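You operate a simulated robot arm through the tools that you are given. There is no shell and no other tool.

Carry out the task below with a simulated robot arm. There is one attempt and no reset: what you move stays moved.

JOB
Pour the green cup through the funnel into the pipe below.
Fine: open the purple lever and the teal funnel lever for it, close both after and put the cup back. Set down upright: green cup.

The check looks at the end state, three seconds after you hand in, the way a careful person would. Anything else that was tipped, shoved, dropped, spilled or broken makes it a failure.

ROBOT AND FRAMES
A 7-joint arm with a two-finger gripper, fixed in place. Base frame: the origin is on the floor under the middle of its stand, x ahead of it, y to its left, z up. Readings come in mm, degrees, newtons and seconds.
With the tool pointing down near the work surface it reaches from about 300 to 720 mm from the base axis. Its first joint turns from -166.0 to 166.0 degrees. Payload 2.94 kg.
Tool frame: the origin (TCP) lies between the finger pads and is the grasp point; the fingertips stand 30 mm ahead of it; z points along the fingers, y is the line along which they close. The gripper opens to 138 mm; its body begins 109 mm behind the TCP.
Orientation is that of the tool frame in the base frame, as [roll, pitch, yaw] about the fixed x, y, z axes, in that order (R = Rz(yaw) Ry(pitch) Rx(roll)). With the fingers straight down and closing along the base's y, the tool's x points along the base's -x, its y along +y and its z along -z.

CONTROLS
- The arm moves only by the tool play_rows. Its argument "targets" is a list that holds one entry, the list of rows, each a list of 7 numbers: the shift along the tool's x, y, z in cm, then the turn, a rotation vector about the tool's x, y, z in degrees, then the opening, from 0 (shut) to 1 (fully open). In form: [[[x, y, z, wx, wy, wz, claw], ...]]. A call has 1 to 20 rows; each row shifts and turns the commanded pose from where the row before left it, along the tool's axes as they then stand. Rows are played at 5 a second. More than 50 mm and 8.6 degrees between two rows, or a gripper value outside its range, and nothing of the call is played. Where a pose cannot be reached the arm comes as near as it can. A force on the tool above 60 N (or 10 N above the force at the start of the call, whichever is more), or a blocked arm, ends the call early, and 0.2 s more pass. The fingers move at their own pace (about 72 mm/s each) and stop on an object; they squeeze with about 30 N. The grip force told is the motor's: it shows also when the fingers shut on nothing. Time passes only in rows, and 0.2 s behind the last, so rows that do not move let the fingers close. The reply holds the time, the measured pose of the TCP, the force on the tool along the base axes, the opening and the grip force, in the units named above and with some noise, with the torque about the TCP (base axes, N m) and any sound that the robot's microphone picked up, and new pictures: "show" is both (left out), scene, wrist or none.
- Cameras (640 x 400 px; columns grow to the right, rows downward): "scene" is fixed at [393.8, 487.2, 1434.5]; the picture's right is [-1.00, 0.01, 0.00], its down [0.01, 0.89, -0.46] and it looks along [-0.01, -0.46, -0.89] (base axes); focal length 323 px, centre (320, 200). "wrist" rides on the gripper at [71, 19, -146] in the tool frame; the picture's right is [-0.26, 0.96, 0.00], its down [-0.85, -0.23, -0.48] and it looks along [-0.46, -0.12, 0.88] (tool axes); focal length 280 px, centre (320, 200). There is no depth. A picture from a camera that has moved, and an enlarged one, comes with that camera's place and axes in the base frame and with its lens. The place of the scene camera against the robot may be out by one fixed shift of up to 18 mm in any direction.
- slide_trunk(by): slides the trunk up (or, below 0, down) by that many mm; the arm rides with it, the base frame stays. It gives what a move gives, with no picture.
- zoom(camera, box): a new picture of the part [left, top, right, bottom] of that camera's present view, enlarged. The clock stands still meanwhile.
- job_done(): hands the job in; it is judged then, once.

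Nothing tells you positions but the pictures and the camera data. Unless the task says otherwise, let go and move clear before handing in.

The tools are called after ">>>" by a JSON object that holds its "api" and its "payload". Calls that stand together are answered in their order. play_rows: Moves the arm, as the interface text tells. Its arguments: {"type":"object","properties":{"targets":{"type":"array"},"show":{"type":"string","enum":["both","scene","wrist","none"]}},"required":["targets"]} The other tools are called the same way: slide_trunk (by) moves the trunk up or down; zoom (camera, box) takes an enlarged picture of a part of a camera's view; job_done () hands the job in.

At the start:

```text
clock: 0.0
ee_pos: [348.0, 243.3, 1097.5]
orientation: [179.9, -0.1, -180.0]
force: [0.4, 0.5, -0.1]
torque: [0.01, 0.03, -0.05]
width: 138.1
grasp_force: 0.0
trunk travel left (down, up): [-300.0, 154.0]
```

scene: 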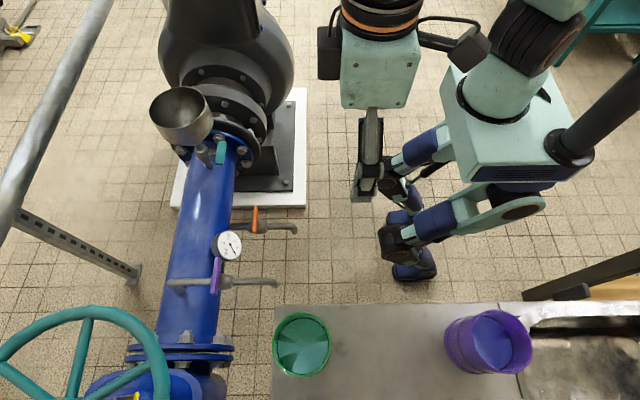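
wrist: 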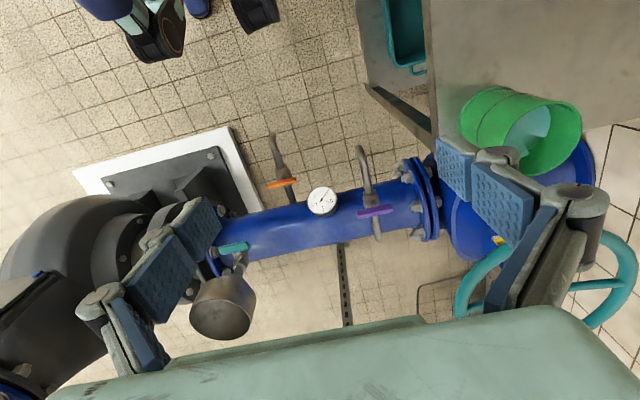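

I see a blue pipe with a funnel at its upper end (teal lever), orange and purple levers on side taps, a gauge, and a table with a green cup and a purple cup. I'll look closer before moving.

>>> {"api": "zoom", "payload": {"camera": "scene", "box": [130, 70, 330, 195]}}

>>> {"api": "zoom", "payload": {"camera": "scene", "box": [130, 190, 340, 320]}}

>>> {"api": "zoom", "payload": {"camera": "scene", "box": [240, 280, 560, 400]}}

>>> {"api": "zoom", "payload": {"camera": "wrist", "box": [160, 120, 460, 350]}}

>>> {"api": "zoom", "payload": {"camera": "wrist", "box": [400, 60, 640, 220]}}

```text
3.20 times, centred on (230, 132) of scene
camera zoom: at [393.8, 487.2, 1434.5], right [-1.0, 0.01, 0.0], down [0.01, 0.89, -0.46], along [-0.01, -0.46, -0.89], focal length 1033 px, centre (608, 416)
```

zoom: 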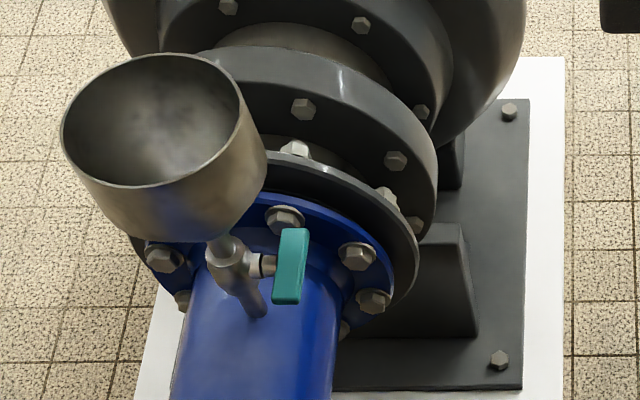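

```text
3.05 times, centred on (235, 255) of scene
camera zoom: at [393.8, 487.2, 1434.5], right [-1.0, 0.01, 0.0], down [0.01, 0.89, -0.46], along [-0.01, -0.46, -0.89], focal length 984 px, centre (579, 32)
```

zoom: 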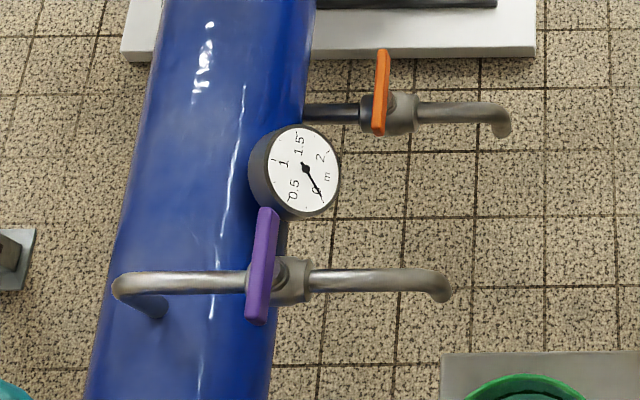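

```text
2.00 times, centred on (400, 340) of scene
camera zoom: at [393.8, 487.2, 1434.5], right [-1.0, 0.01, 0.0], down [0.01, 0.89, -0.46], along [-0.01, -0.46, -0.89], focal length 646 px, centre (160, -80)
```

zoom: 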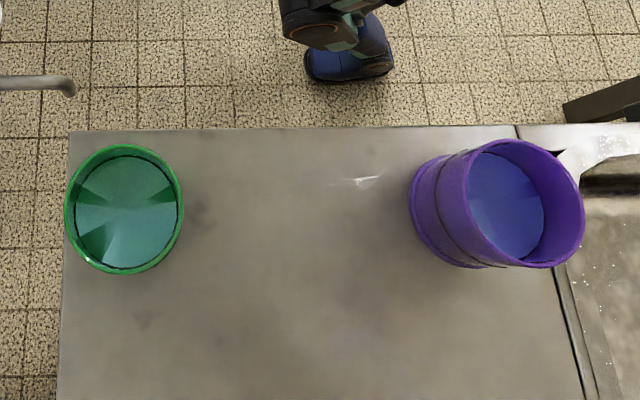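

```text
1.74 times, centred on (310, 235) of wrist
camera zoom: at [277.6, 262.7, 1243.5], right [0.26, 0.96, 0.0], down [0.85, -0.23, 0.48], along [0.46, -0.12, -0.88], focal length 488 px, centre (337, 139)
```

zoom: 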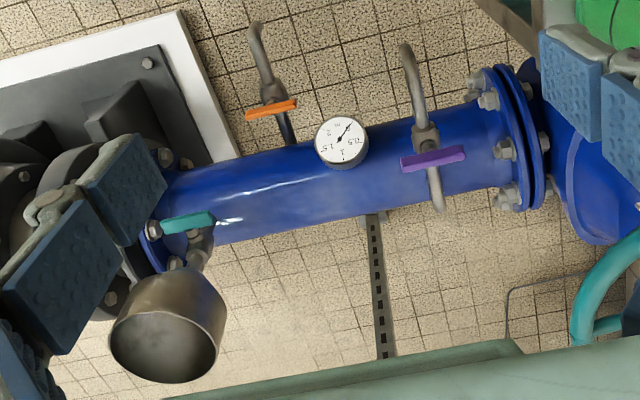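

```text
2.50 times, centred on (520, 140) of wrist
camera zoom: at [277.6, 262.7, 1243.5], right [0.26, 0.96, 0.0], down [0.85, -0.23, 0.48], along [0.46, -0.12, -0.88], focal length 701 px, centre (-180, 350)
```

zoom: 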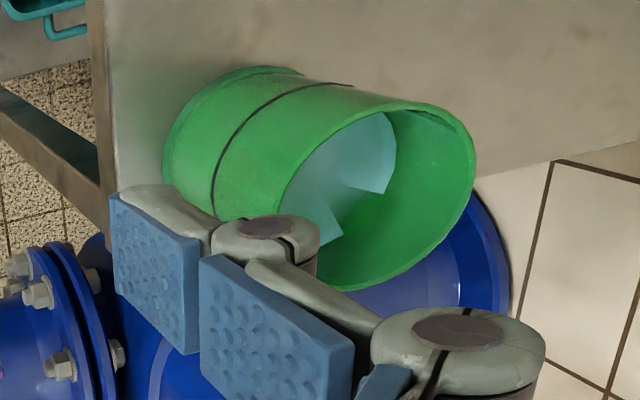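

The blue pipe's levers lie about here. Teal is near (687,-95,620) on a horizontal stem, and purple is near (629,300,690) on an upright stem. Both look closed, since each is crosswise to its line. The green cup's rim is near (414,460,964). I'll move the arm a little to get a second viewpoint for triangulating.

>>> {"api": "play_rows", "payload": {"targets": [[[-3, 0, 0, 0, 0, 0, 1], [-3, 0, 0, 0, 0, 0, 1], [-3, 0, 0, 0, 0, 0, 1], [-3, 0, 0, 0, 0, 0, 1], [0, 0, 0, 0, 0, 0, 1]]], "show": "both"}}

```text
clock: 1.2
ee_pos: [468.7, 244.4, 1097.2]
orientation: [179.9, 0.0, -180.0]
force: [0.2, -0.4, 0.0]
torque: [0.01, 0.02, -0.04]
width: 137.8
grasp_force: 0.0
trunk travel left (down, up): [-300.0, 154.0]
camera wrist: at [397.9, 263.7, 1243.2], right [0.26, 0.97, 0.0], down [0.85, -0.23, 0.48], along [0.46, -0.12, -0.88], focal length 280 px, centre (320, 200)
```

scene: 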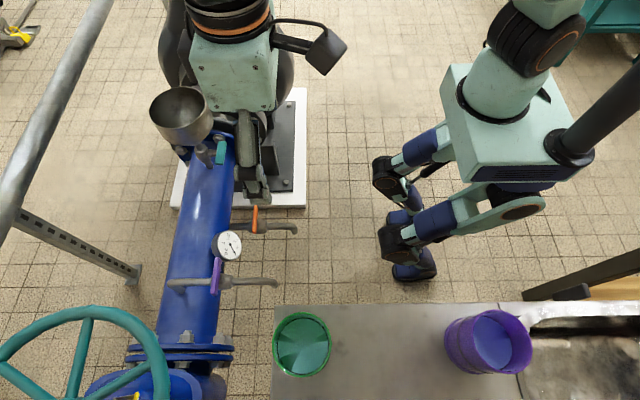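
wrist: 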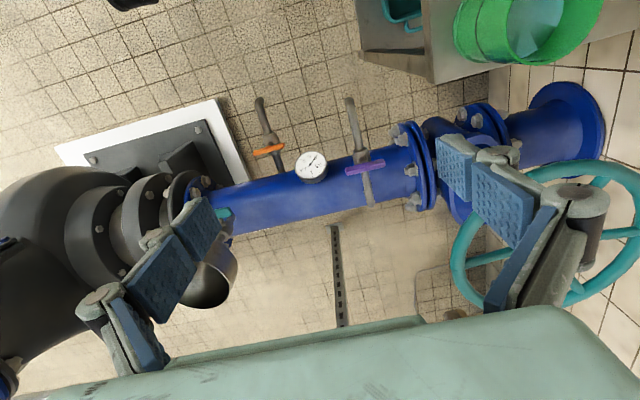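

The arm moved 120 mm forward and everything else is unchanged. I'll zoom in to take precise sightings of both levers, the cup and the funnel.

>>> {"api": "zoom", "payload": {"camera": "wrist", "box": [310, 80, 470, 220]}}

>>> {"api": "zoom", "payload": {"camera": "wrist", "box": [160, 160, 300, 320]}}

>>> {"api": "zoom", "payload": {"camera": "wrist", "box": [400, 0, 640, 150]}}

>>> {"api": "zoom", "payload": {"camera": "wrist", "box": [400, 110, 640, 330]}}

```text
2.86 times, centred on (390, 150) of wrist
camera zoom: at [397.9, 263.7, 1243.2], right [0.26, 0.97, 0.0], down [0.85, -0.23, 0.48], along [0.46, -0.12, -0.88], focal length 801 px, centre (120, 343)
```

zoom: 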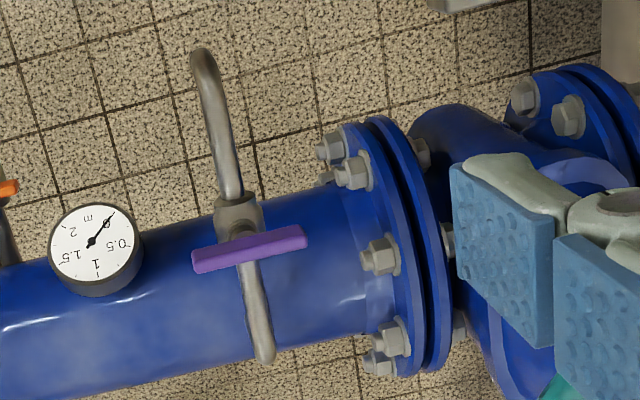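

```text
2.50 times, centred on (230, 240) of wrist
camera zoom: at [397.9, 263.7, 1243.2], right [0.26, 0.97, 0.0], down [0.85, -0.23, 0.48], along [0.46, -0.12, -0.88], focal length 701 px, centre (545, 100)
```

zoom: 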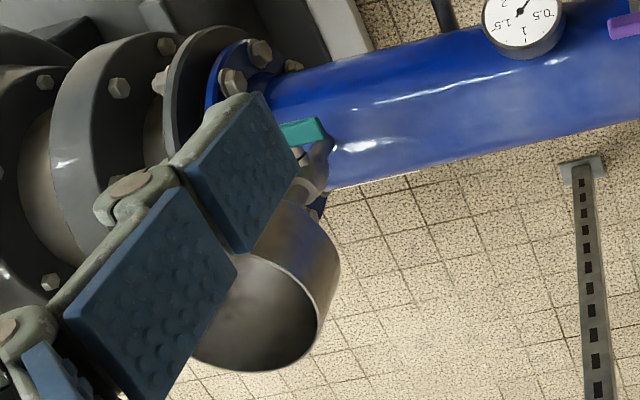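

```text
2.67 times, centred on (520, 75) of wrist
camera zoom: at [397.9, 263.7, 1243.2], right [0.26, 0.97, 0.0], down [0.85, -0.23, 0.48], along [0.46, -0.12, -0.88], focal length 748 px, centre (-213, 533)
```

zoom: 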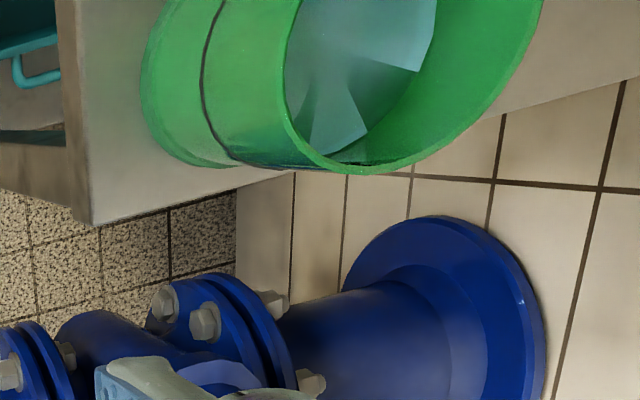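

```text
1.82 times, centred on (520, 220) of wrist
camera zoom: at [397.9, 263.7, 1243.2], right [0.26, 0.97, 0.0], down [0.85, -0.23, 0.48], along [0.46, -0.12, -0.88], focal length 510 px, centre (-44, 164)
```

zoom: 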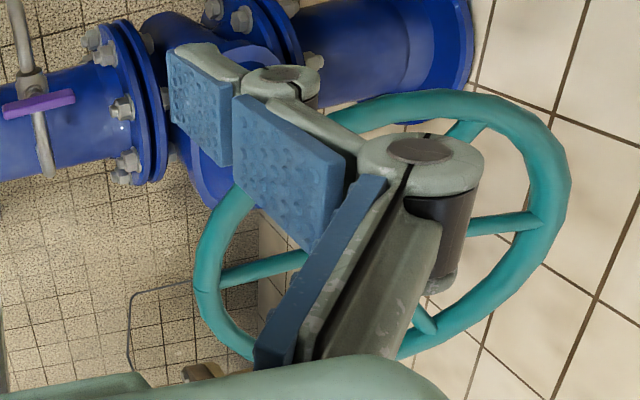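

Two wrist views put the purple lever's centre near (651,302,653), which is a bit lower than the scene-camera estimate. I'll now turn the hand 90° about its axis. This checks the wrist range and sets the fingers to close across the lever.

>>> {"api": "play_rows", "payload": {"targets": [[[0, 0, 0, 0, 0, 7.5, 1], [0, 0, 0, 0, 0, 7.5, 1], [0, 0, 0, 0, 0, 7.5, 1], [0, 0, 0, 0, 0, 7.5, 1], [0, 0, 0, 0, 0, 7.5, 1], [0, 0, 0, 0, 0, 7.5, 1], [0, 0, 0, 0, 0, 7.5, 1], [0, 0, 0, 0, 0, 7.5, 1], [0, 0, 0, 0, 0, 7.5, 1], [0, 0, 0, 0, 0, 7.5, 1], [0, 0, 0, 0, 0, 7.5, 1], [0, 0, 0, 0, 0, 7.5, 1], [0, 0, 0, 0, 0, 0, 1]]], "show": "both"}}

```text
clock: 4.0
ee_pos: [467.9, 244.1, 1097.5]
orientation: [-180.0, 0.0, 89.9]
force: [-0.1, -0.5, -0.2]
torque: [0.01, 0.02, 0.04]
width: 137.9
grasp_force: 0.1
trunk travel left (down, up): [-300.0, 154.0]
camera wrist: at [487.9, 314.0, 1244.5], right [0.96, -0.26, 0.0], down [-0.23, -0.85, 0.48], along [-0.13, -0.46, -0.88], focal length 280 px, centre (320, 200)
```

scene: 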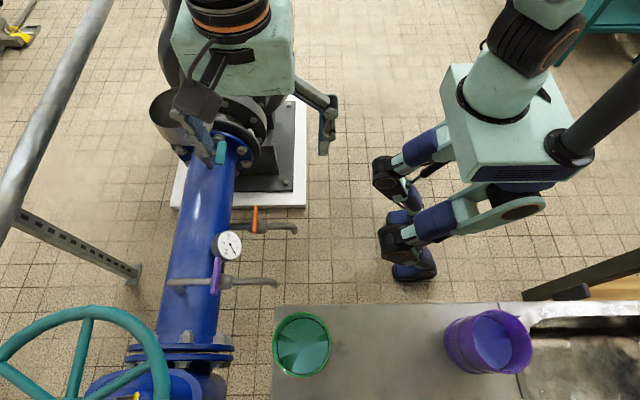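
wrist: 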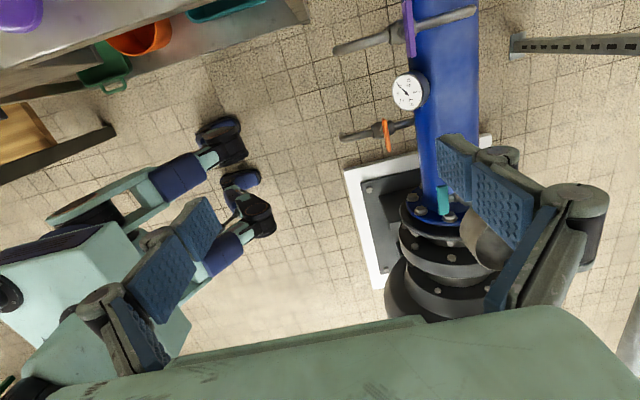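

The turn worked cleanly. From this viewpoint I can see both levers, so I'll zoom in for accurate sightings.

>>> {"api": "zoom", "payload": {"camera": "wrist", "box": [320, 0, 500, 110]}}

>>> {"api": "zoom", "payload": {"camera": "wrist", "box": [380, 130, 560, 290]}}

>>> {"api": "zoom", "payload": {"camera": "scene", "box": [250, 290, 350, 400]}}

```text
3.56 times, centred on (410, 55) of wrist
camera zoom: at [487.9, 314.0, 1244.5], right [0.96, -0.26, 0.0], down [-0.23, -0.85, 0.48], along [-0.13, -0.46, -0.88], focal length 997 px, centre (0, 716)
```

zoom: 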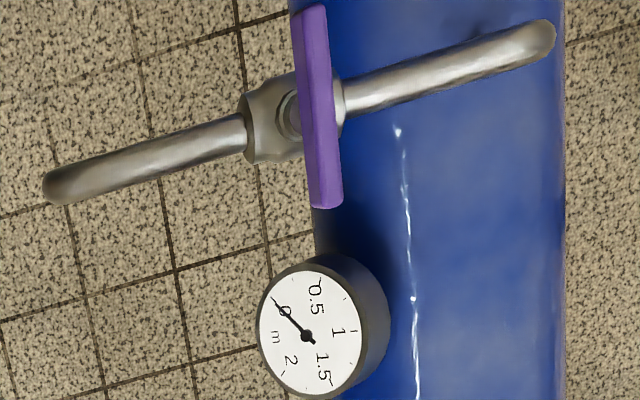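

```text
2.50 times, centred on (470, 210) of wrist
camera zoom: at [487.9, 314.0, 1244.5], right [0.96, -0.26, 0.0], down [-0.23, -0.85, 0.48], along [-0.13, -0.46, -0.88], focal length 701 px, centre (-55, 175)
```

zoom: 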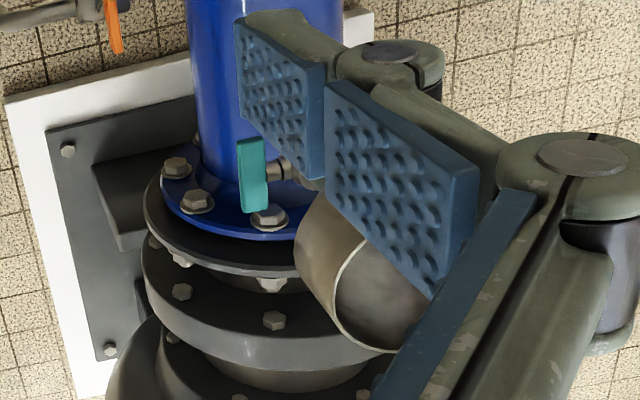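

```text
3.64 times, centred on (300, 345) of scene
camera zoom: at [393.8, 487.2, 1434.5], right [-1.0, 0.01, 0.0], down [0.01, 0.89, -0.46], along [-0.01, -0.46, -0.89], focal length 1174 px, centre (393, -327)
```

zoom: 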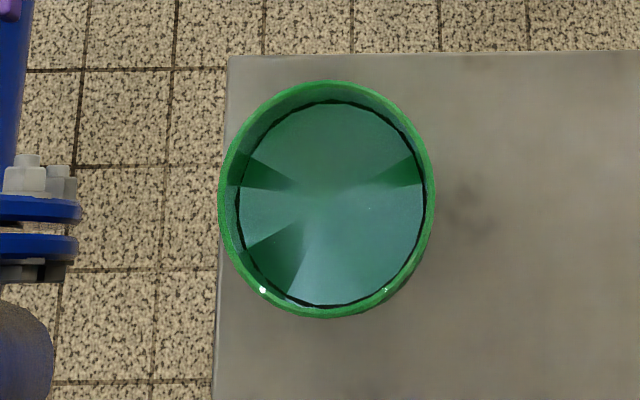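

The sightings agree. The purple lever runs along y from about 257 to 345, with its centre near (651,301,653). The teal lever's centre is near (718,-124,572), and the wide funnel's rim centre is near (780,-125,772). The scene camera is off by about 12 mm in both x and y. Next I'll move above the purple lever.

>>> {"api": "play_rows", "payload": {"targets": [[[0.57, 1.83, 2.5, 0, 0, 0, 1], [0.57, 1.83, 2.5, 0, 0, 0, 1], [0.57, 1.83, 2.5, 0, 0, 0, 1], [0.57, 1.83, 2.5, 0, 0, 0, 1], [0.57, 1.83, 2.5, 0, 0, 0, 1], [0.57, 1.83, 2.5, 0, 0, 0, 1], [0.57, 1.83, 2.5, 0, 0, 0, 1], [0.57, 1.83, 2.5, 0, 0, 0, 1], [0.57, 1.83, 2.5, 0, 0, 0, 1], [0.57, 1.83, 2.5, 0, 0, 0, 1], [0, 0, 0, 0, 0, 0, 1]]], "show": "both"}}

```text
clock: 6.4
ee_pos: [651.8, 301.1, 847.1]
orientation: [-179.9, 0.0, 90.0]
force: [-0.8, -0.3, 0.1]
torque: [0.02, -0.01, -0.01]
width: 138.1
grasp_force: 0.0
trunk travel left (down, up): [-300.0, 154.0]
camera wrist: at [671.2, 371.3, 992.6], right [0.96, -0.26, 0.0], down [-0.23, -0.85, 0.48], along [-0.12, -0.46, -0.88], focal length 280 px, centre (320, 200)
```

scene: 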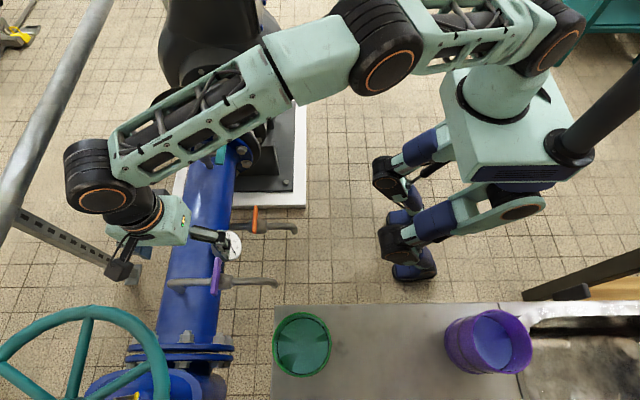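
wrist: 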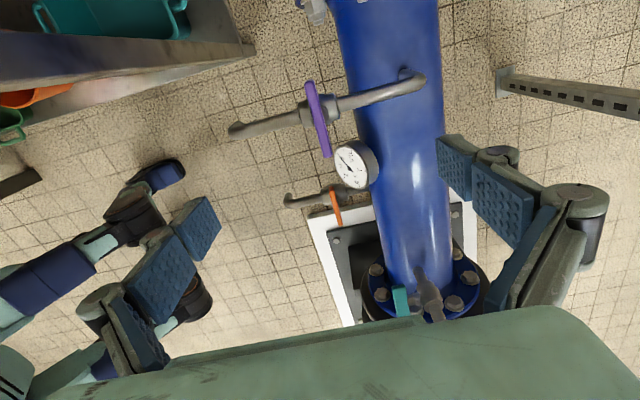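

The hand is directly over the purple lever, since the lever's picture position matches the tool axis. I'll lower the trunk to bring the hand down, then narrow the fingers.

>>> {"api": "slide_trunk", "payload": {"by": -120}}

>>> {"api": "play_rows", "payload": {"targets": [[[0, 0, 0, 0, 0, 0, 0.4], [0, 0, 0, 0, 0, 0, 0.4], [0, 0, 0, 0, 0, 0, 0.4], [0, 0, 0, 0, 0, 0, 0.4]]], "show": "both"}}

```text
clock: 7.9
ee_pos: [650.8, 300.0, 727.1]
orientation: [-180.0, 0.0, 89.9]
force: [-0.6, -0.9, 0.3]
torque: [0.0, 0.02, -0.02]
width: 137.7
grasp_force: 0.0
trunk travel left (down, up): [-180.0, 274.0]
```

```text
clock: 8.9
ee_pos: [650.3, 300.7, 726.2]
orientation: [179.9, -0.1, 89.9]
force: [-0.4, 0.9, -0.3]
torque: [0.04, -0.03, 0.02]
width: 55.2
grasp_force: 0.1
trunk travel left (down, up): [-180.0, 274.0]
camera wrist: at [670.9, 371.2, 872.8], right [0.96, -0.26, 0.0], down [-0.23, -0.85, 0.48], along [-0.12, -0.46, -0.88], focal length 280 px, centre (320, 200)
```

scene: 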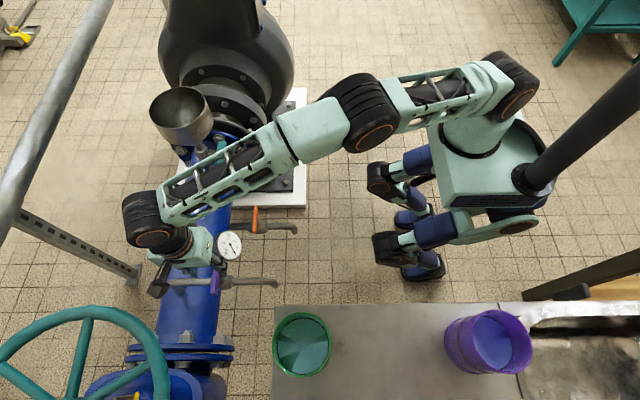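
wrist: 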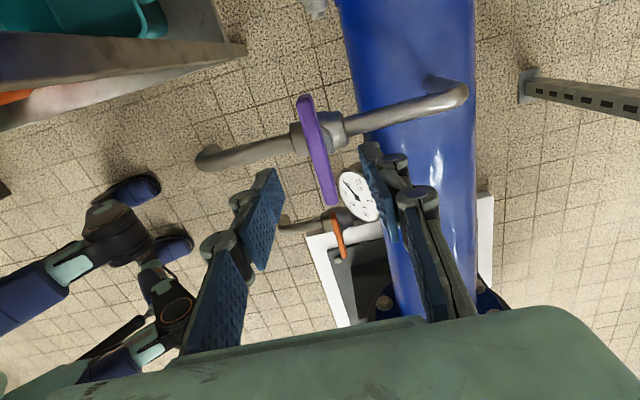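

The lever is centred between the fingers, with its top near z≈651 and the tap pipe well below it. I'll go down about 62 mm so the fingertips straddle the lever, then close them on it.

>>> {"api": "play_rows", "payload": {"targets": [[[0, 0, 1.6, 0, 0, 0, 0.4], [0, 0, 1.6, 0, 0, 0, 0.4], [0, 0, 1.6, 0, 0, 0, 0.4], [0, 0, 1.4, 0, 0, 0, 0.4], [0, 0, 0, 0, 0, 0, 0.4]]], "show": "wrist"}}

```text
clock: 10.1
ee_pos: [651.7, 301.8, 665.5]
orientation: [-179.9, 0.0, 90.0]
force: [0.2, 0.2, -0.2]
torque: [-0.01, 0.0, 0.02]
width: 55.2
grasp_force: 0.0
trunk travel left (down, up): [-180.0, 274.0]
camera wrist: at [671.4, 370.8, 812.0], right [0.96, -0.26, 0.0], down [-0.23, -0.85, 0.48], along [-0.12, -0.46, -0.88], focal length 280 px, centre (320, 200)
```

wrist: 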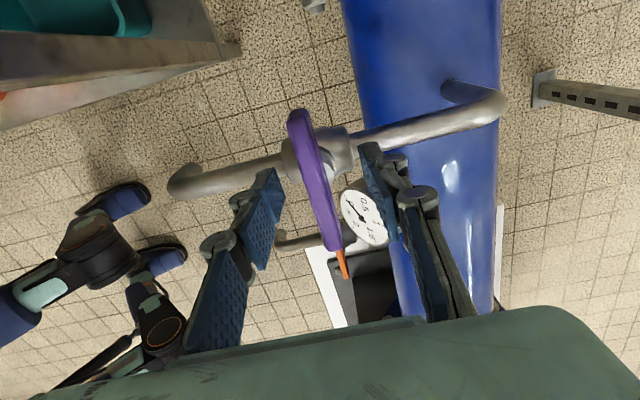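

The fingertips straddle the lever near its middle. I'll close on it.

>>> {"api": "play_rows", "payload": {"targets": [[[0, 0, 0, 0, 0, 0, 0.15], [0, 0, 0, 0, 0, 0, 0.0], [0, 0, 0, 0, 0, 0, 0.0], [0, 0, 0, 0, 0, 0, 0.0], [0, 0, 0, 0, 0, 0, 0.0]]], "show": "wrist"}}

```text
clock: 11.3
ee_pos: [651.4, 299.8, 664.7]
orientation: [-180.0, 0.0, 90.0]
force: [-12.7, -1.4, -0.5]
torque: [-0.04, 0.39, 0.05]
width: 21.4
grasp_force: 44.9
trunk travel left (down, up): [-180.0, 274.0]
camera wrist: at [670.3, 370.9, 811.7], right [0.96, -0.26, 0.0], down [-0.23, -0.85, 0.48], along [-0.13, -0.46, -0.88], focal length 280 px, centre (320, 200)
```

wrist: 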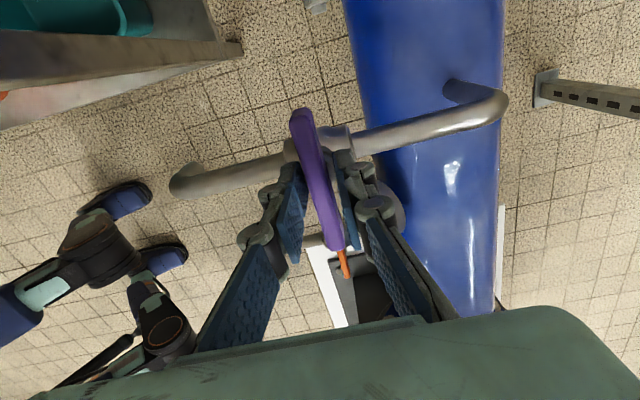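

The fingers stopped at 21 mm, which is wider than I expected, so I'll look closer before turning anything.

>>> {"api": "zoom", "payload": {"camera": "wrist", "box": [240, 90, 420, 290]}}

>>> {"api": "zoom", "payload": {"camera": "scene", "box": [140, 200, 300, 310]}}

```text
2.00 times, centred on (330, 190) of wrist
camera zoom: at [670.3, 370.9, 811.7], right [0.96, -0.26, 0.0], down [-0.23, -0.85, 0.48], along [-0.13, -0.46, -0.88], focal length 561 px, centre (300, 220)
```

zoom: 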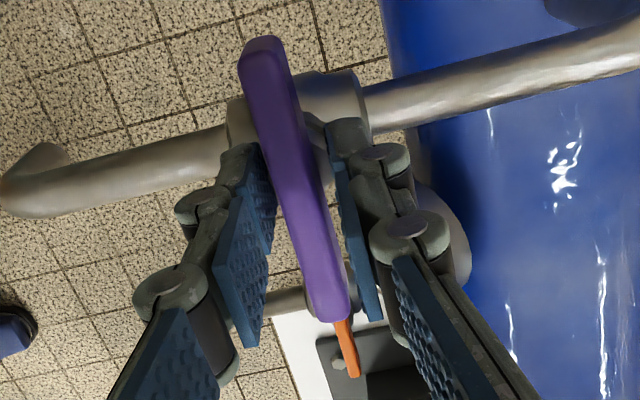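

```text
3.64 times, centred on (220, 255) of scene
camera zoom: at [393.8, 487.2, 1434.5], right [-1.0, 0.01, 0.0], down [0.01, 0.89, -0.46], along [-0.01, -0.46, -0.89], focal length 1174 px, centre (684, 0)
```

zoom: 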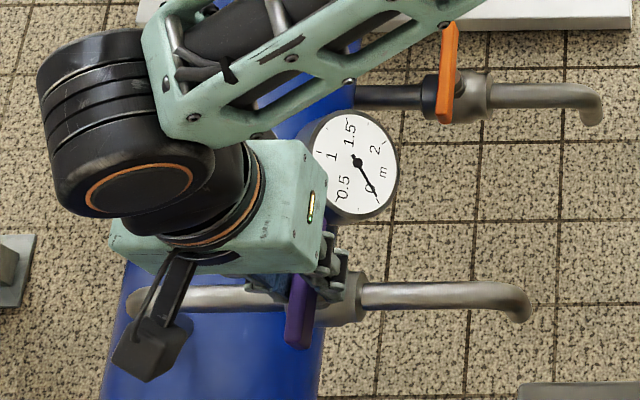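

The tips seem to have closed on the round hub beneath the lever rather than on the lever bar. I'll open, rise about 9 mm and close again.

>>> {"api": "play_rows", "payload": {"targets": [[[0, 0, 0, 0, 0, 0, 0.3], [0, 0, 0, 0, 0, 0, 0.3], [0, 0, -0.9, 0, 0, 0, 0.3], [0, 0, 0, 0, 0, 0, 0.15], [0, 0, 0, 0, 0, 0, 0.0], [0, 0, 0, 0, 0, 0, 0.0], [0, 0, 0, 0, 0, 0, 0.0]]], "show": "wrist"}}

>>> {"api": "zoom", "payload": {"camera": "wrist", "box": [240, 90, 420, 290]}}

```text
clock: 12.9
ee_pos: [649.0, 301.1, 675.0]
orientation: [-179.9, 0.0, 90.0]
force: [-6.4, -0.8, 0.0]
torque: [-0.05, 0.19, 0.03]
width: 11.6
grasp_force: 38.4
trunk travel left (down, up): [-180.0, 274.0]
camera wrist: at [670.0, 371.5, 820.7], right [0.96, -0.26, 0.0], down [-0.23, -0.85, 0.48], along [-0.13, -0.46, -0.88], focal length 280 px, centre (320, 200)
```

wrist: 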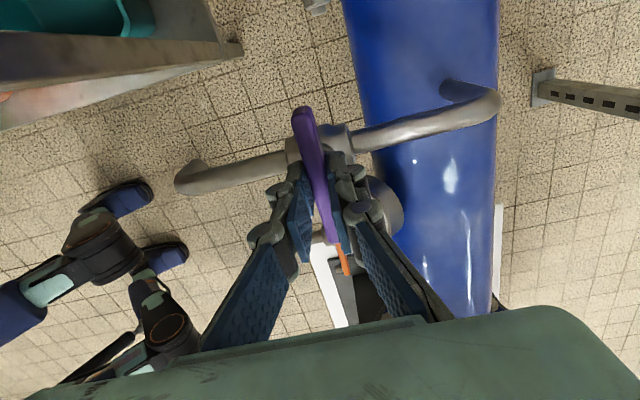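

```text
2.00 times, centred on (330, 190) of wrist
camera zoom: at [670.0, 371.5, 820.7], right [0.96, -0.26, 0.0], down [-0.23, -0.85, 0.48], along [-0.13, -0.46, -0.88], focal length 561 px, centre (300, 220)
```

zoom: 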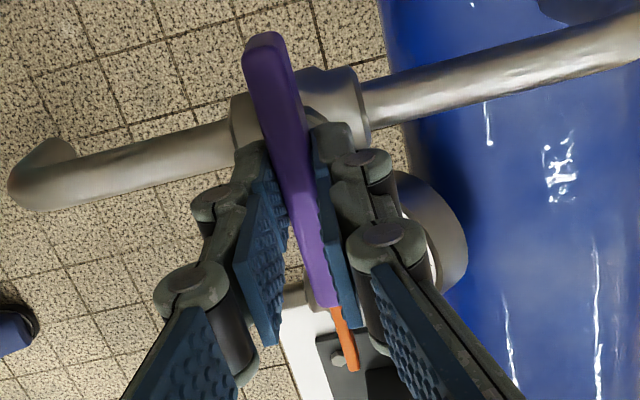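

Now the fingers hold the lever itself, at 11.6 mm. I'll try opening it counter-clockwise seen from above, starting with a small turn and watching the torque.

>>> {"api": "play_rows", "payload": {"targets": [[[0, -0.15, 0, 0, 0, 0, 0], [0, 0, 0, 0, 0, -4, 0], [0, 0, 0, 0, 0, -4, 0], [0, 0, 0, 0, 0, -4, 0], [0, 0, 0, 0, 0, 0, 0]]], "show": "wrist"}}

```text
clock: 14.1
ee_pos: [649.5, 300.8, 675.7]
orientation: [179.9, 0.0, 102.0]
force: [-0.6, -1.1, 0.7]
torque: [0.05, 0.02, 0.04]
width: 11.7
grasp_force: 38.4
trunk travel left (down, up): [-180.0, 274.0]
camera wrist: at [654.2, 373.8, 820.7], right [1.0, -0.05, 0.0], down [-0.05, -0.88, 0.48], along [-0.03, -0.47, -0.88], focal length 280 px, centre (320, 200)
```

wrist: 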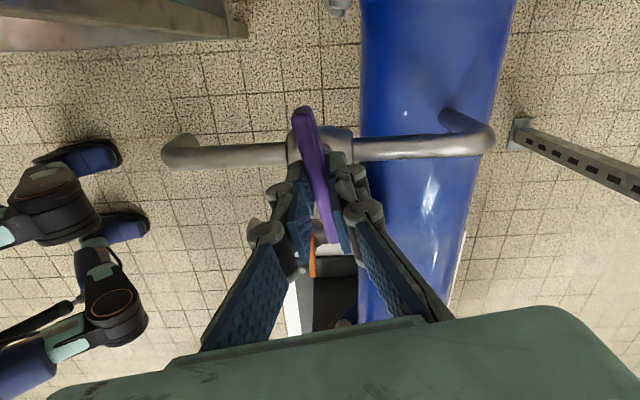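

The lever turned with the hand almost freely, so this is a workable direction. I'll continue towards 90°.

>>> {"api": "play_rows", "payload": {"targets": [[[0, 0, 0, 0, 0, -6, 0], [0, 0, 0, 0, 0, -6, 0], [0, 0, 0, 0, 0, -6, 0], [0, 0, 0, 0, 0, -6, 0], [0, 0, 0, 0, 0, -6, 0], [0, 0, 0, 0, 0, -6, 0], [0, 0, 0, 0, 0, -6, 0], [0, 0, 0, 0, 0, -6, 0], [0, 0, 0, 0, 0, -6, 0], [0, 0, 0, 0, 0, -6, 0], [0, 0, 0, 0, 0, 0, 0]]], "show": "both"}}

```text
clock: 16.5
ee_pos: [648.8, 299.4, 674.7]
orientation: [-180.0, -0.1, 162.1]
force: [-4.6, -6.1, 3.4]
torque: [-0.1, 0.32, -0.01]
width: 11.9
grasp_force: 39.3
trunk travel left (down, up): [-180.0, 274.0]
camera wrist: at [588.0, 340.0, 820.7], right [0.55, 0.84, 0.0], down [0.74, -0.48, 0.48], along [0.4, -0.26, -0.88], focal length 280 px, centre (320, 200)
```

scene: 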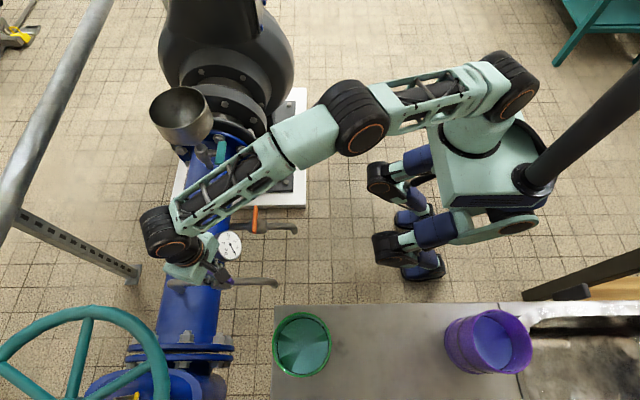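
wrist: 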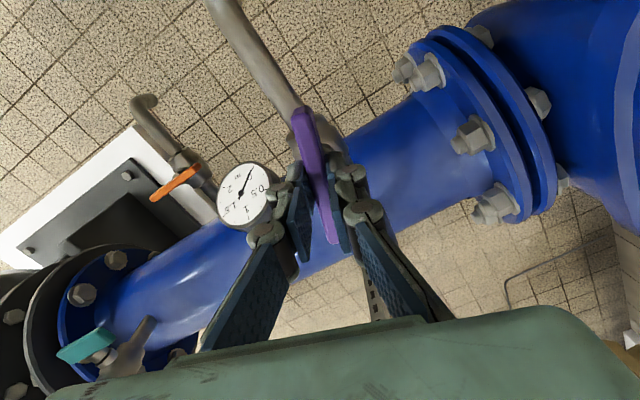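

The lever is at about 72° and moving freely. I'll do the last part slowly.

>>> {"api": "play_rows", "payload": {"targets": [[[0, 0, 0, 0, 0, -4, 0], [0, 0, 0, 0, 0, -4, 0], [0, 0, 0, 0, 0, -4, 0], [0, 0, 0, 0, 0, -3, 0], [0, 0, 0, 0, 0, -3, 0], [0, 0, 0, 0, 0, 0, 0]]], "show": "both"}}

```text
clock: 17.9
ee_pos: [649.0, 300.0, 674.2]
orientation: [180.0, 0.1, -180.0]
force: [-9.4, -11.3, 4.3]
torque: [-0.32, -0.54, 0.02]
width: 11.8
grasp_force: 38.3
trunk travel left (down, up): [-180.0, 274.0]
camera wrist: at [578.7, 318.9, 820.7], right [0.26, 0.97, 0.0], down [0.85, -0.23, 0.48], along [0.46, -0.12, -0.88], focal length 280 px, centre (320, 200)
```

scene: 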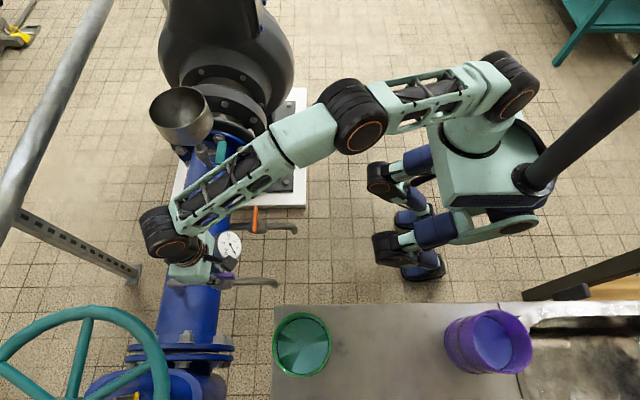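
wrist: 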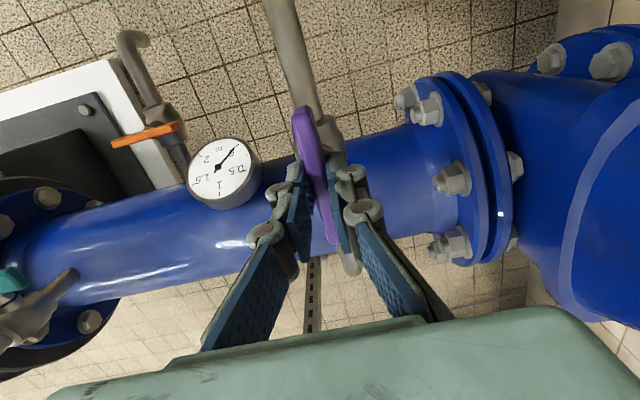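

The purple lever is now in line with its tap, so it's open. I'll release it, rise clear and check that it stays.

>>> {"api": "play_rows", "payload": {"targets": [[[0, 0, 0, 0, 0, 0, 0.3], [0, 0, 0, 0, 0, 0, 0.3], [0, 0, 0, 0, 0, 0, 0.3], [0, 0, -3, 0, 0, 0, 0.3], [0, 0, -4, 0, 0, 0, 0.3], [0, 0, -4, 0, 0, 0, 0.3], [0, 0, -4, 0, 0, 0, 0.3], [0, 0, 0, 0, 0, 0, 0.3]]], "show": "both"}}

>>> {"api": "zoom", "payload": {"camera": "wrist", "box": [220, 60, 440, 260]}}

```text
clock: 19.7
ee_pos: [649.1, 298.2, 822.5]
orientation: [-179.9, -0.1, 179.9]
force: [0.6, 0.6, 0.6]
torque: [-0.03, 0.03, -0.04]
width: 41.5
grasp_force: 0.1
trunk travel left (down, up): [-180.0, 274.0]
camera wrist: at [579.5, 318.0, 968.6], right [0.26, 0.96, 0.0], down [0.85, -0.23, 0.48], along [0.46, -0.12, -0.88], focal length 280 px, centre (320, 200)
```

scene: 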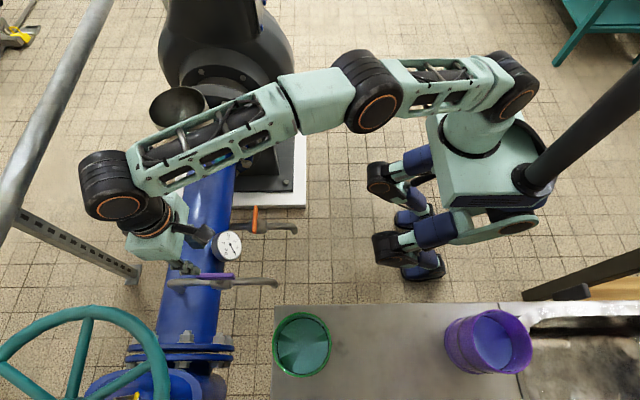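
wrist: 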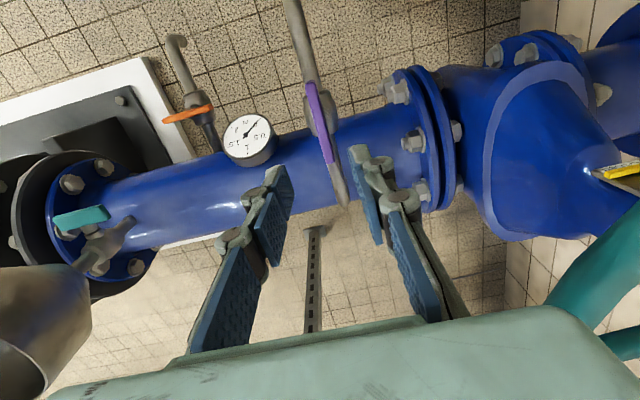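

```text
2.00 times, centred on (330, 160) of wrist
camera zoom: at [579.5, 318.0, 968.6], right [0.26, 0.96, 0.0], down [0.85, -0.23, 0.48], along [0.46, -0.12, -0.88], focal length 561 px, centre (300, 280)
```

zoom: 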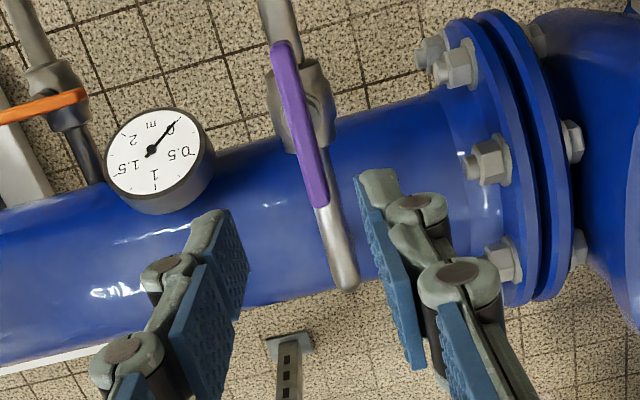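

The purple lever is open and stays put. Now I'll look at the teal valve and funnel from here to refine their position.

>>> {"api": "zoom", "payload": {"camera": "wrist", "box": [0, 150, 180, 400]}}

>>> {"api": "zoom", "payload": {"camera": "wrist", "box": [30, 180, 160, 290]}}

```text
1.60 times, centred on (90, 275) of wrist
camera zoom: at [579.5, 318.0, 968.6], right [0.26, 0.96, 0.0], down [0.85, -0.23, 0.48], along [0.46, -0.12, -0.88], focal length 449 px, centre (688, 80)
```

zoom: 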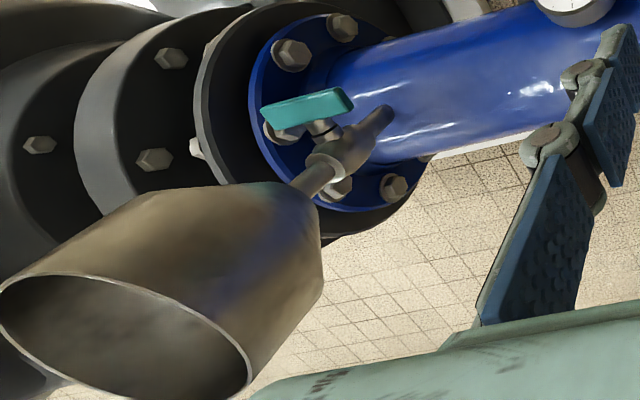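

```text
3.64 times, centred on (95, 235) of wrist
camera zoom: at [579.5, 318.0, 968.6], right [0.26, 0.96, 0.0], down [0.85, -0.23, 0.48], along [0.46, -0.12, -0.88], focal length 1020 px, centre (1138, 73)
```

zoom: 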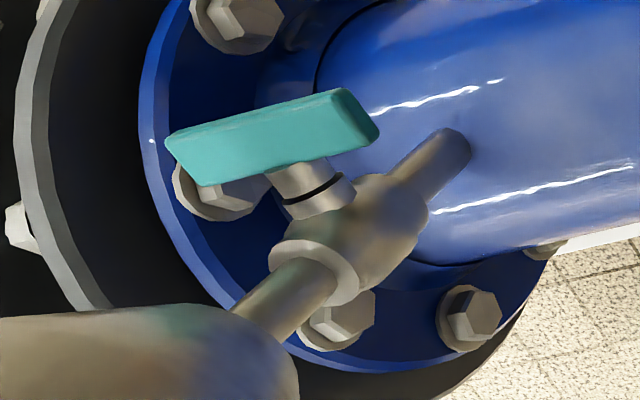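

The teal lever bar is near (712,-118,576). It is about 24 mm deep in x, thin in z and 90 mm long in y, on a stem pointing at the robot. I'll bring the hand back and across in front of it, then turn it to point forward.

>>> {"api": "play_rows", "payload": {"targets": [[[3, 0, -0.5, 0, 0, 0, 0.5], [3, 0, -0.5, 0, 0, 0, 0.5], [3, -2, -0.5, 0, 0, 0, 0.5], [3, -3, -0.5, 0, 0, 0, 0.5], [2.5, -3.5, 0, 0, 0, 0, 0.5], [2, -3.5, 0, 0, 0, 0, 0.5], [1.5, -4, 0, 0, 0, 0, 0.5], [0, -4.3, 0, 0, 0, 0, 0.5], [0, -4.3, 0, 0, 0, 0, 0.5], [0, -4.3, 0, 0, 0, 0, 0.5], [0, -4.3, 0, 0, 0, 0, 0.5], [0, -4.3, 0, 0, 0, 0, 0.5], [0, -4.1, 0, 0, 0, 0, 0.5], [0, 0, 0, 0, 0, 0, 0.5]]], "show": "both"}}

```text
clock: 22.7
ee_pos: [470.3, -118.9, 843.4]
orientation: [180.0, 0.0, -179.9]
force: [0.0, 0.1, -0.6]
torque: [0.04, 0.02, 0.04]
width: 68.9
grasp_force: 0.0
trunk travel left (down, up): [-180.0, 274.0]
camera wrist: at [400.0, -98.8, 990.1], right [0.26, 0.97, 0.0], down [0.85, -0.23, 0.48], along [0.46, -0.12, -0.88], focal length 280 px, centre (320, 200)
```

scene: 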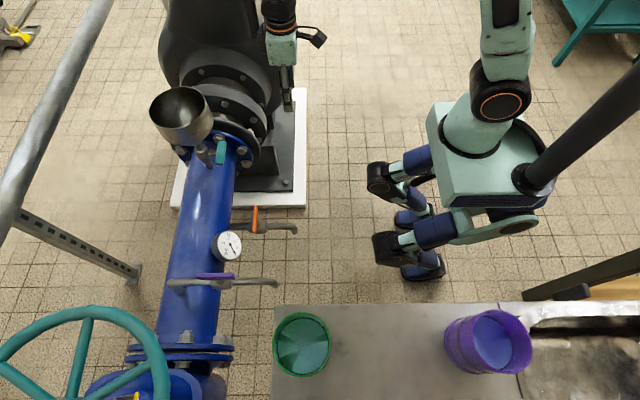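
wrist: 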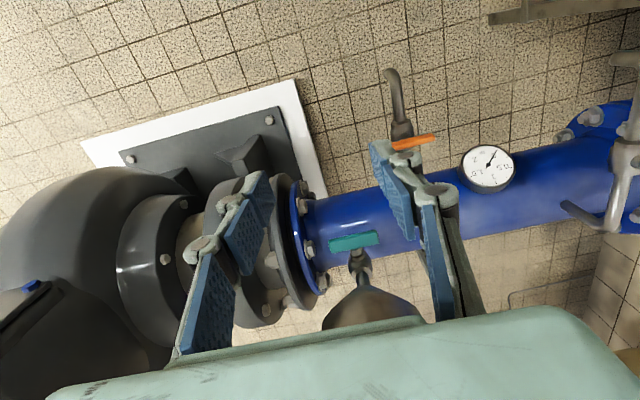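

The sighting confirms the teal lever near (713,-118,581). Next I'll yaw the hand 90° and then pitch it forward.

>>> {"api": "play_rows", "payload": {"targets": [[[0, 0, 0, 0, 0, 7.5, 0.5], [0, 0, 0, 0, 0, 7.5, 0.5], [0, 0, 0, 0, 0, 7.5, 0.5], [0, 0, 0, 0, 0, 7.5, 0.5], [0, 0, 0, 0, 0, 7.5, 0.5], [0, 0, 0, 0, 0, 7.5, 0.5], [0, 0, 0, 0, 0, 7.5, 0.5], [0, 0, 0, 0, 0, 7.5, 0.5], [0, 0, 0, 0, 0, 7.5, 0.5], [0, 0, 0, 0, 0, 7.5, 0.5], [0, 0, 0, 0, 0, 7.5, 0.5], [0, 0, 0, 0, 0, 7.5, 0.5], [0, 0, 0, -7.5, 0, 0, 0.5], [0, 0, 0, -7.5, 0, 0, 0.5], [0, 0, 0, -7.5, 0, 0, 0.5], [0, 0, 0, -7.5, 0, 0, 0.5], [0, 0, 0, -7.5, 0, 0, 0.5], [0, 0, 0, -7.5, 0, 0, 0.5], [0, 0, 0, 0, 0, 0, 0.5]]], "show": "both"}}

```text
clock: 26.7
ee_pos: [469.1, -107.4, 841.3]
orientation: [139.3, -1.4, 90.9]
force: [-0.3, 0.3, -0.2]
torque: [0.0, 0.02, -0.02]
width: 69.0
grasp_force: 0.0
out of reach, approached as far as the arm can: row 18
trunk travel left (down, up): [-180.0, 274.0]
camera wrist: at [387.7, -41.6, 966.9], right [0.74, -0.26, 0.62], down [-0.47, -0.86, 0.19], along [0.48, -0.43, -0.76], focal length 280 px, centre (320, 200)
```

scene: 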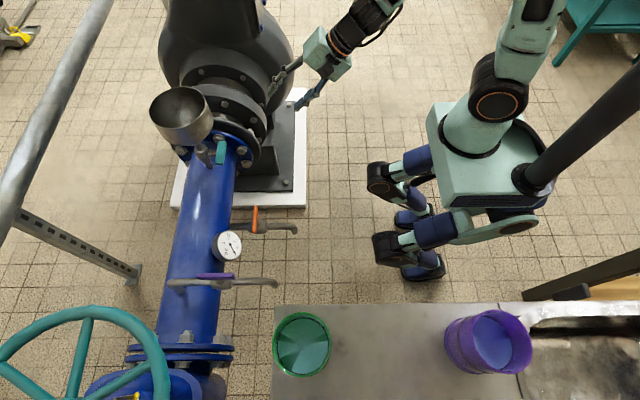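
wrist: 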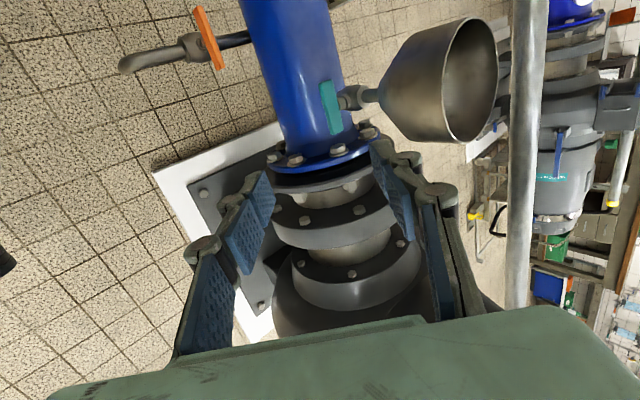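

At 45° pitch the wrist came too close to the body, and the arm ran out of room there. I'll move outward in x, away from the body, and then continue pitching.

>>> {"api": "play_rows", "payload": {"targets": [[[0, 2.4, 2.4, 0, 0, 0, 0.5], [0, 2.4, 2.4, 0, 0, 0, 0.5], [0, 2.4, 2.4, 0, 0, 0, 0.5], [0, 0, 0, 0, 0, 0, 0.5]]], "show": "scene"}}

```text
clock: 27.7
ee_pos: [572.1, -107.3, 833.8]
orientation: [139.5, -1.2, 90.8]
force: [0.0, -0.1, 0.0]
torque: [0.01, 0.03, 0.02]
width: 68.8
grasp_force: 0.1
trunk travel left (down, up): [-180.0, 274.0]
```

scene: 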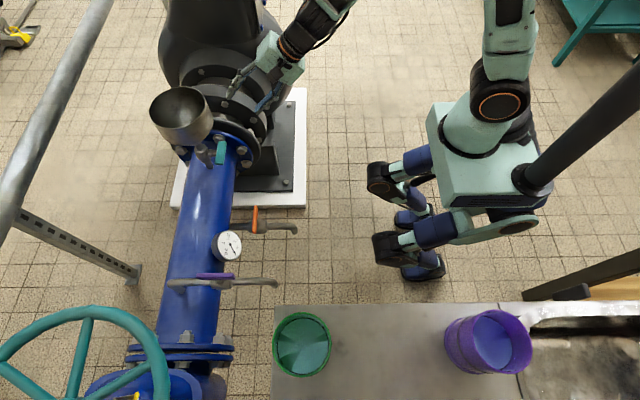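

The arm moves out freely. I'll lower the trunk 150 mm and finish pitching to horizontal.

>>> {"api": "slide_trunk", "payload": {"by": -150}}

>>> {"api": "play_rows", "payload": {"targets": [[[0, 0, 0, -7, 0, 0, 0.5], [0, 0, 0, -7, 0, 0, 0.5], [0, 0, 0, -7, 0, 0, 0.5], [0, 0, 0, -7, 0, 0, 0.5], [0, 0, 0, -7, 0, 0, 0.5], [0, 0, 0, -7, 0, 0, 0.5], [0, 0, 0, -7, 0, 0, 0.5], [0, 0, 0, 0, 0, 0, 0.5]]], "show": "both"}}

```text
clock: 29.4
ee_pos: [570.6, -106.7, 682.4]
orientation: [139.4, -1.3, 90.9]
force: [0.7, -0.9, -0.7]
torque: [-0.02, 0.0, -0.04]
width: 69.3
grasp_force: 0.1
trunk travel left (down, up): [-30.0, 424.0]
```

```text
clock: 31.2
ee_pos: [571.6, -107.2, 683.3]
orientation: [90.3, -1.3, 90.9]
force: [-0.9, -0.5, -0.9]
torque: [-0.01, 0.0, 0.01]
width: 68.7
grasp_force: 0.1
trunk travel left (down, up): [-30.0, 424.0]
camera wrist: at [425.2, -39.3, 705.3], right [0.01, -0.28, 0.96], down [-0.46, -0.85, -0.25], along [0.89, -0.44, -0.14], focal length 280 px, centre (320, 200)
```

scene: 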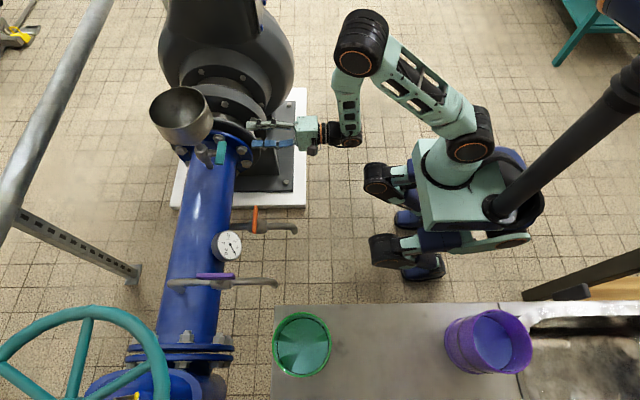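
wrist: 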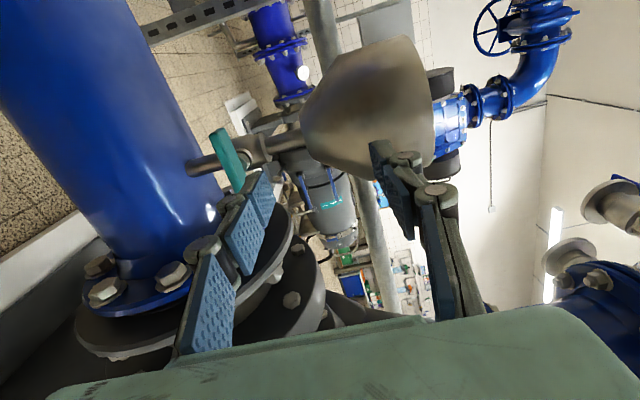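

The hand is now horizontal and pointing forward. The teal lever is seen nearly end-on at left of centre, below the funnel. I'll zoom to refine its height and depth.

>>> {"api": "zoom", "payload": {"camera": "wrist", "box": [160, 90, 360, 215]}}

>>> {"api": "zoom", "payload": {"camera": "scene", "box": [140, 70, 340, 195]}}

```text
3.20 times, centred on (260, 152) of wrist
camera zoom: at [425.2, -39.3, 705.3], right [0.01, -0.28, 0.96], down [-0.46, -0.85, -0.25], along [0.89, -0.44, -0.14], focal length 897 px, centre (512, 352)
```

zoom: 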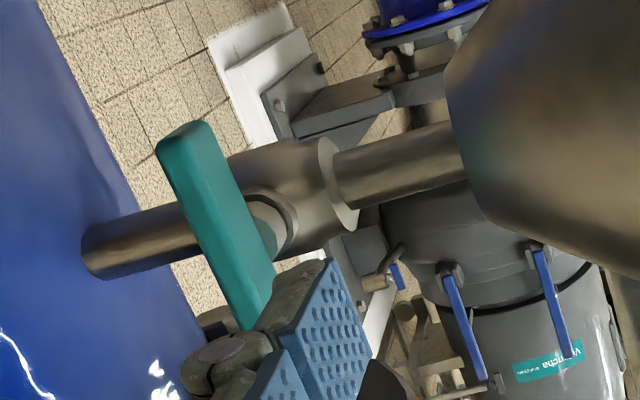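

```text
3.20 times, centred on (240, 132) of scene
camera zoom: at [393.8, 487.2, 1434.5], right [-1.0, 0.01, 0.0], down [0.01, 0.89, -0.46], along [-0.01, -0.46, -0.89], focal length 1033 px, centre (576, 416)
```

zoom: 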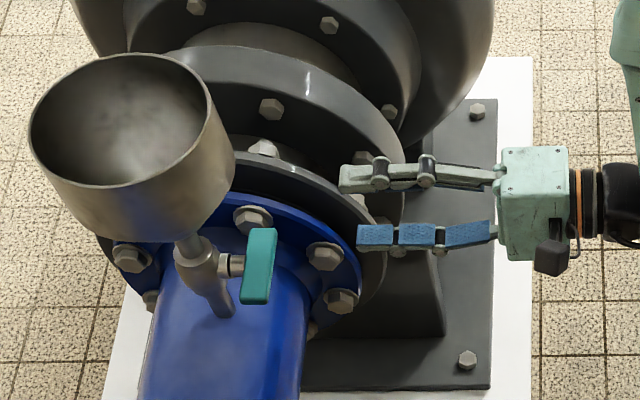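

The lever's middle is near z≈583 and its pivot near y≈-117. I'll level the hand, line it up in front of the lever, and then look again.

>>> {"api": "play_rows", "payload": {"targets": [[[-0.3, -2.5, 0, -0.3, -0.9, -1.3, 0.35], [-0.3, -2.5, 0, 0, 0, 0, 0.35], [-0.3, -2.5, 0.5, 0, 0, 0, 0.35], [-0.2, -2.5, 1, 0, 0, 0, 0.35], [0, 0, 1.5, 0, 0, 0, 0.35], [0, 0, 1.5, 0, 0, 0, 0.35], [0, 0, 0, 0, 0, 0, 0.35]]], "show": "both"}}

>>> {"api": "zoom", "payload": {"camera": "wrist", "box": [200, 80, 420, 300]}}

```text
clock: 32.9
ee_pos: [617.4, -118.0, 583.7]
orientation: [90.0, 0.1, 90.0]
force: [0.6, -0.5, 0.1]
torque: [-0.03, -0.03, 0.0]
width: 48.4
grasp_force: 0.1
trunk travel left (down, up): [-30.0, 424.0]
camera wrist: at [472.0, -46.9, 603.4], right [0.0, -0.26, 0.97], down [-0.48, -0.85, -0.23], along [0.88, -0.46, -0.13], focal length 280 px, centre (320, 200)
```

scene: 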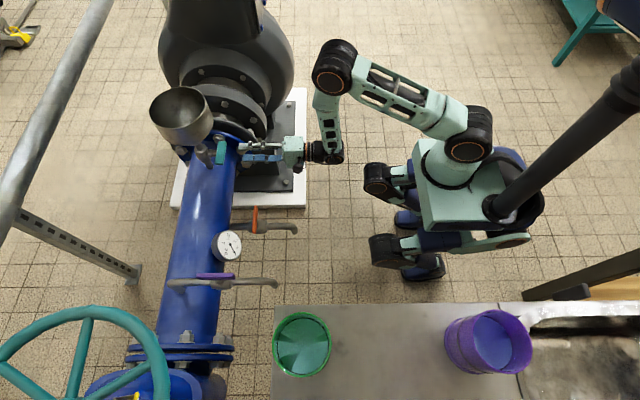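
wrist: 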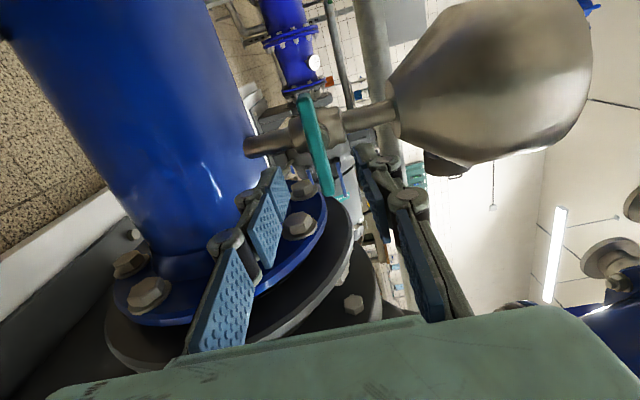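

```text
1.82 times, centred on (310, 190) of wrist
camera zoom: at [472.0, -46.9, 603.4], right [0.0, -0.26, 0.97], down [-0.48, -0.85, -0.23], along [0.88, -0.46, -0.13], focal length 510 px, centre (338, 218)
```

zoom: 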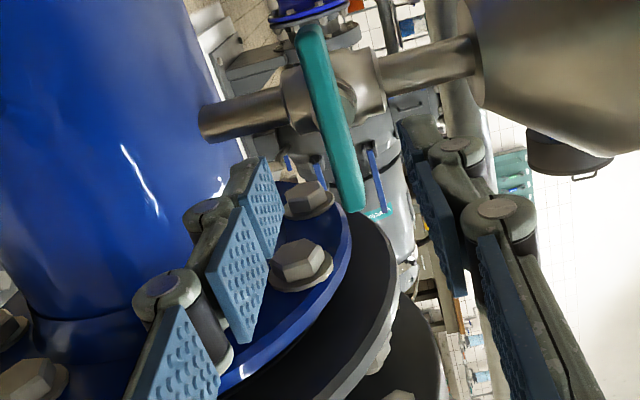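

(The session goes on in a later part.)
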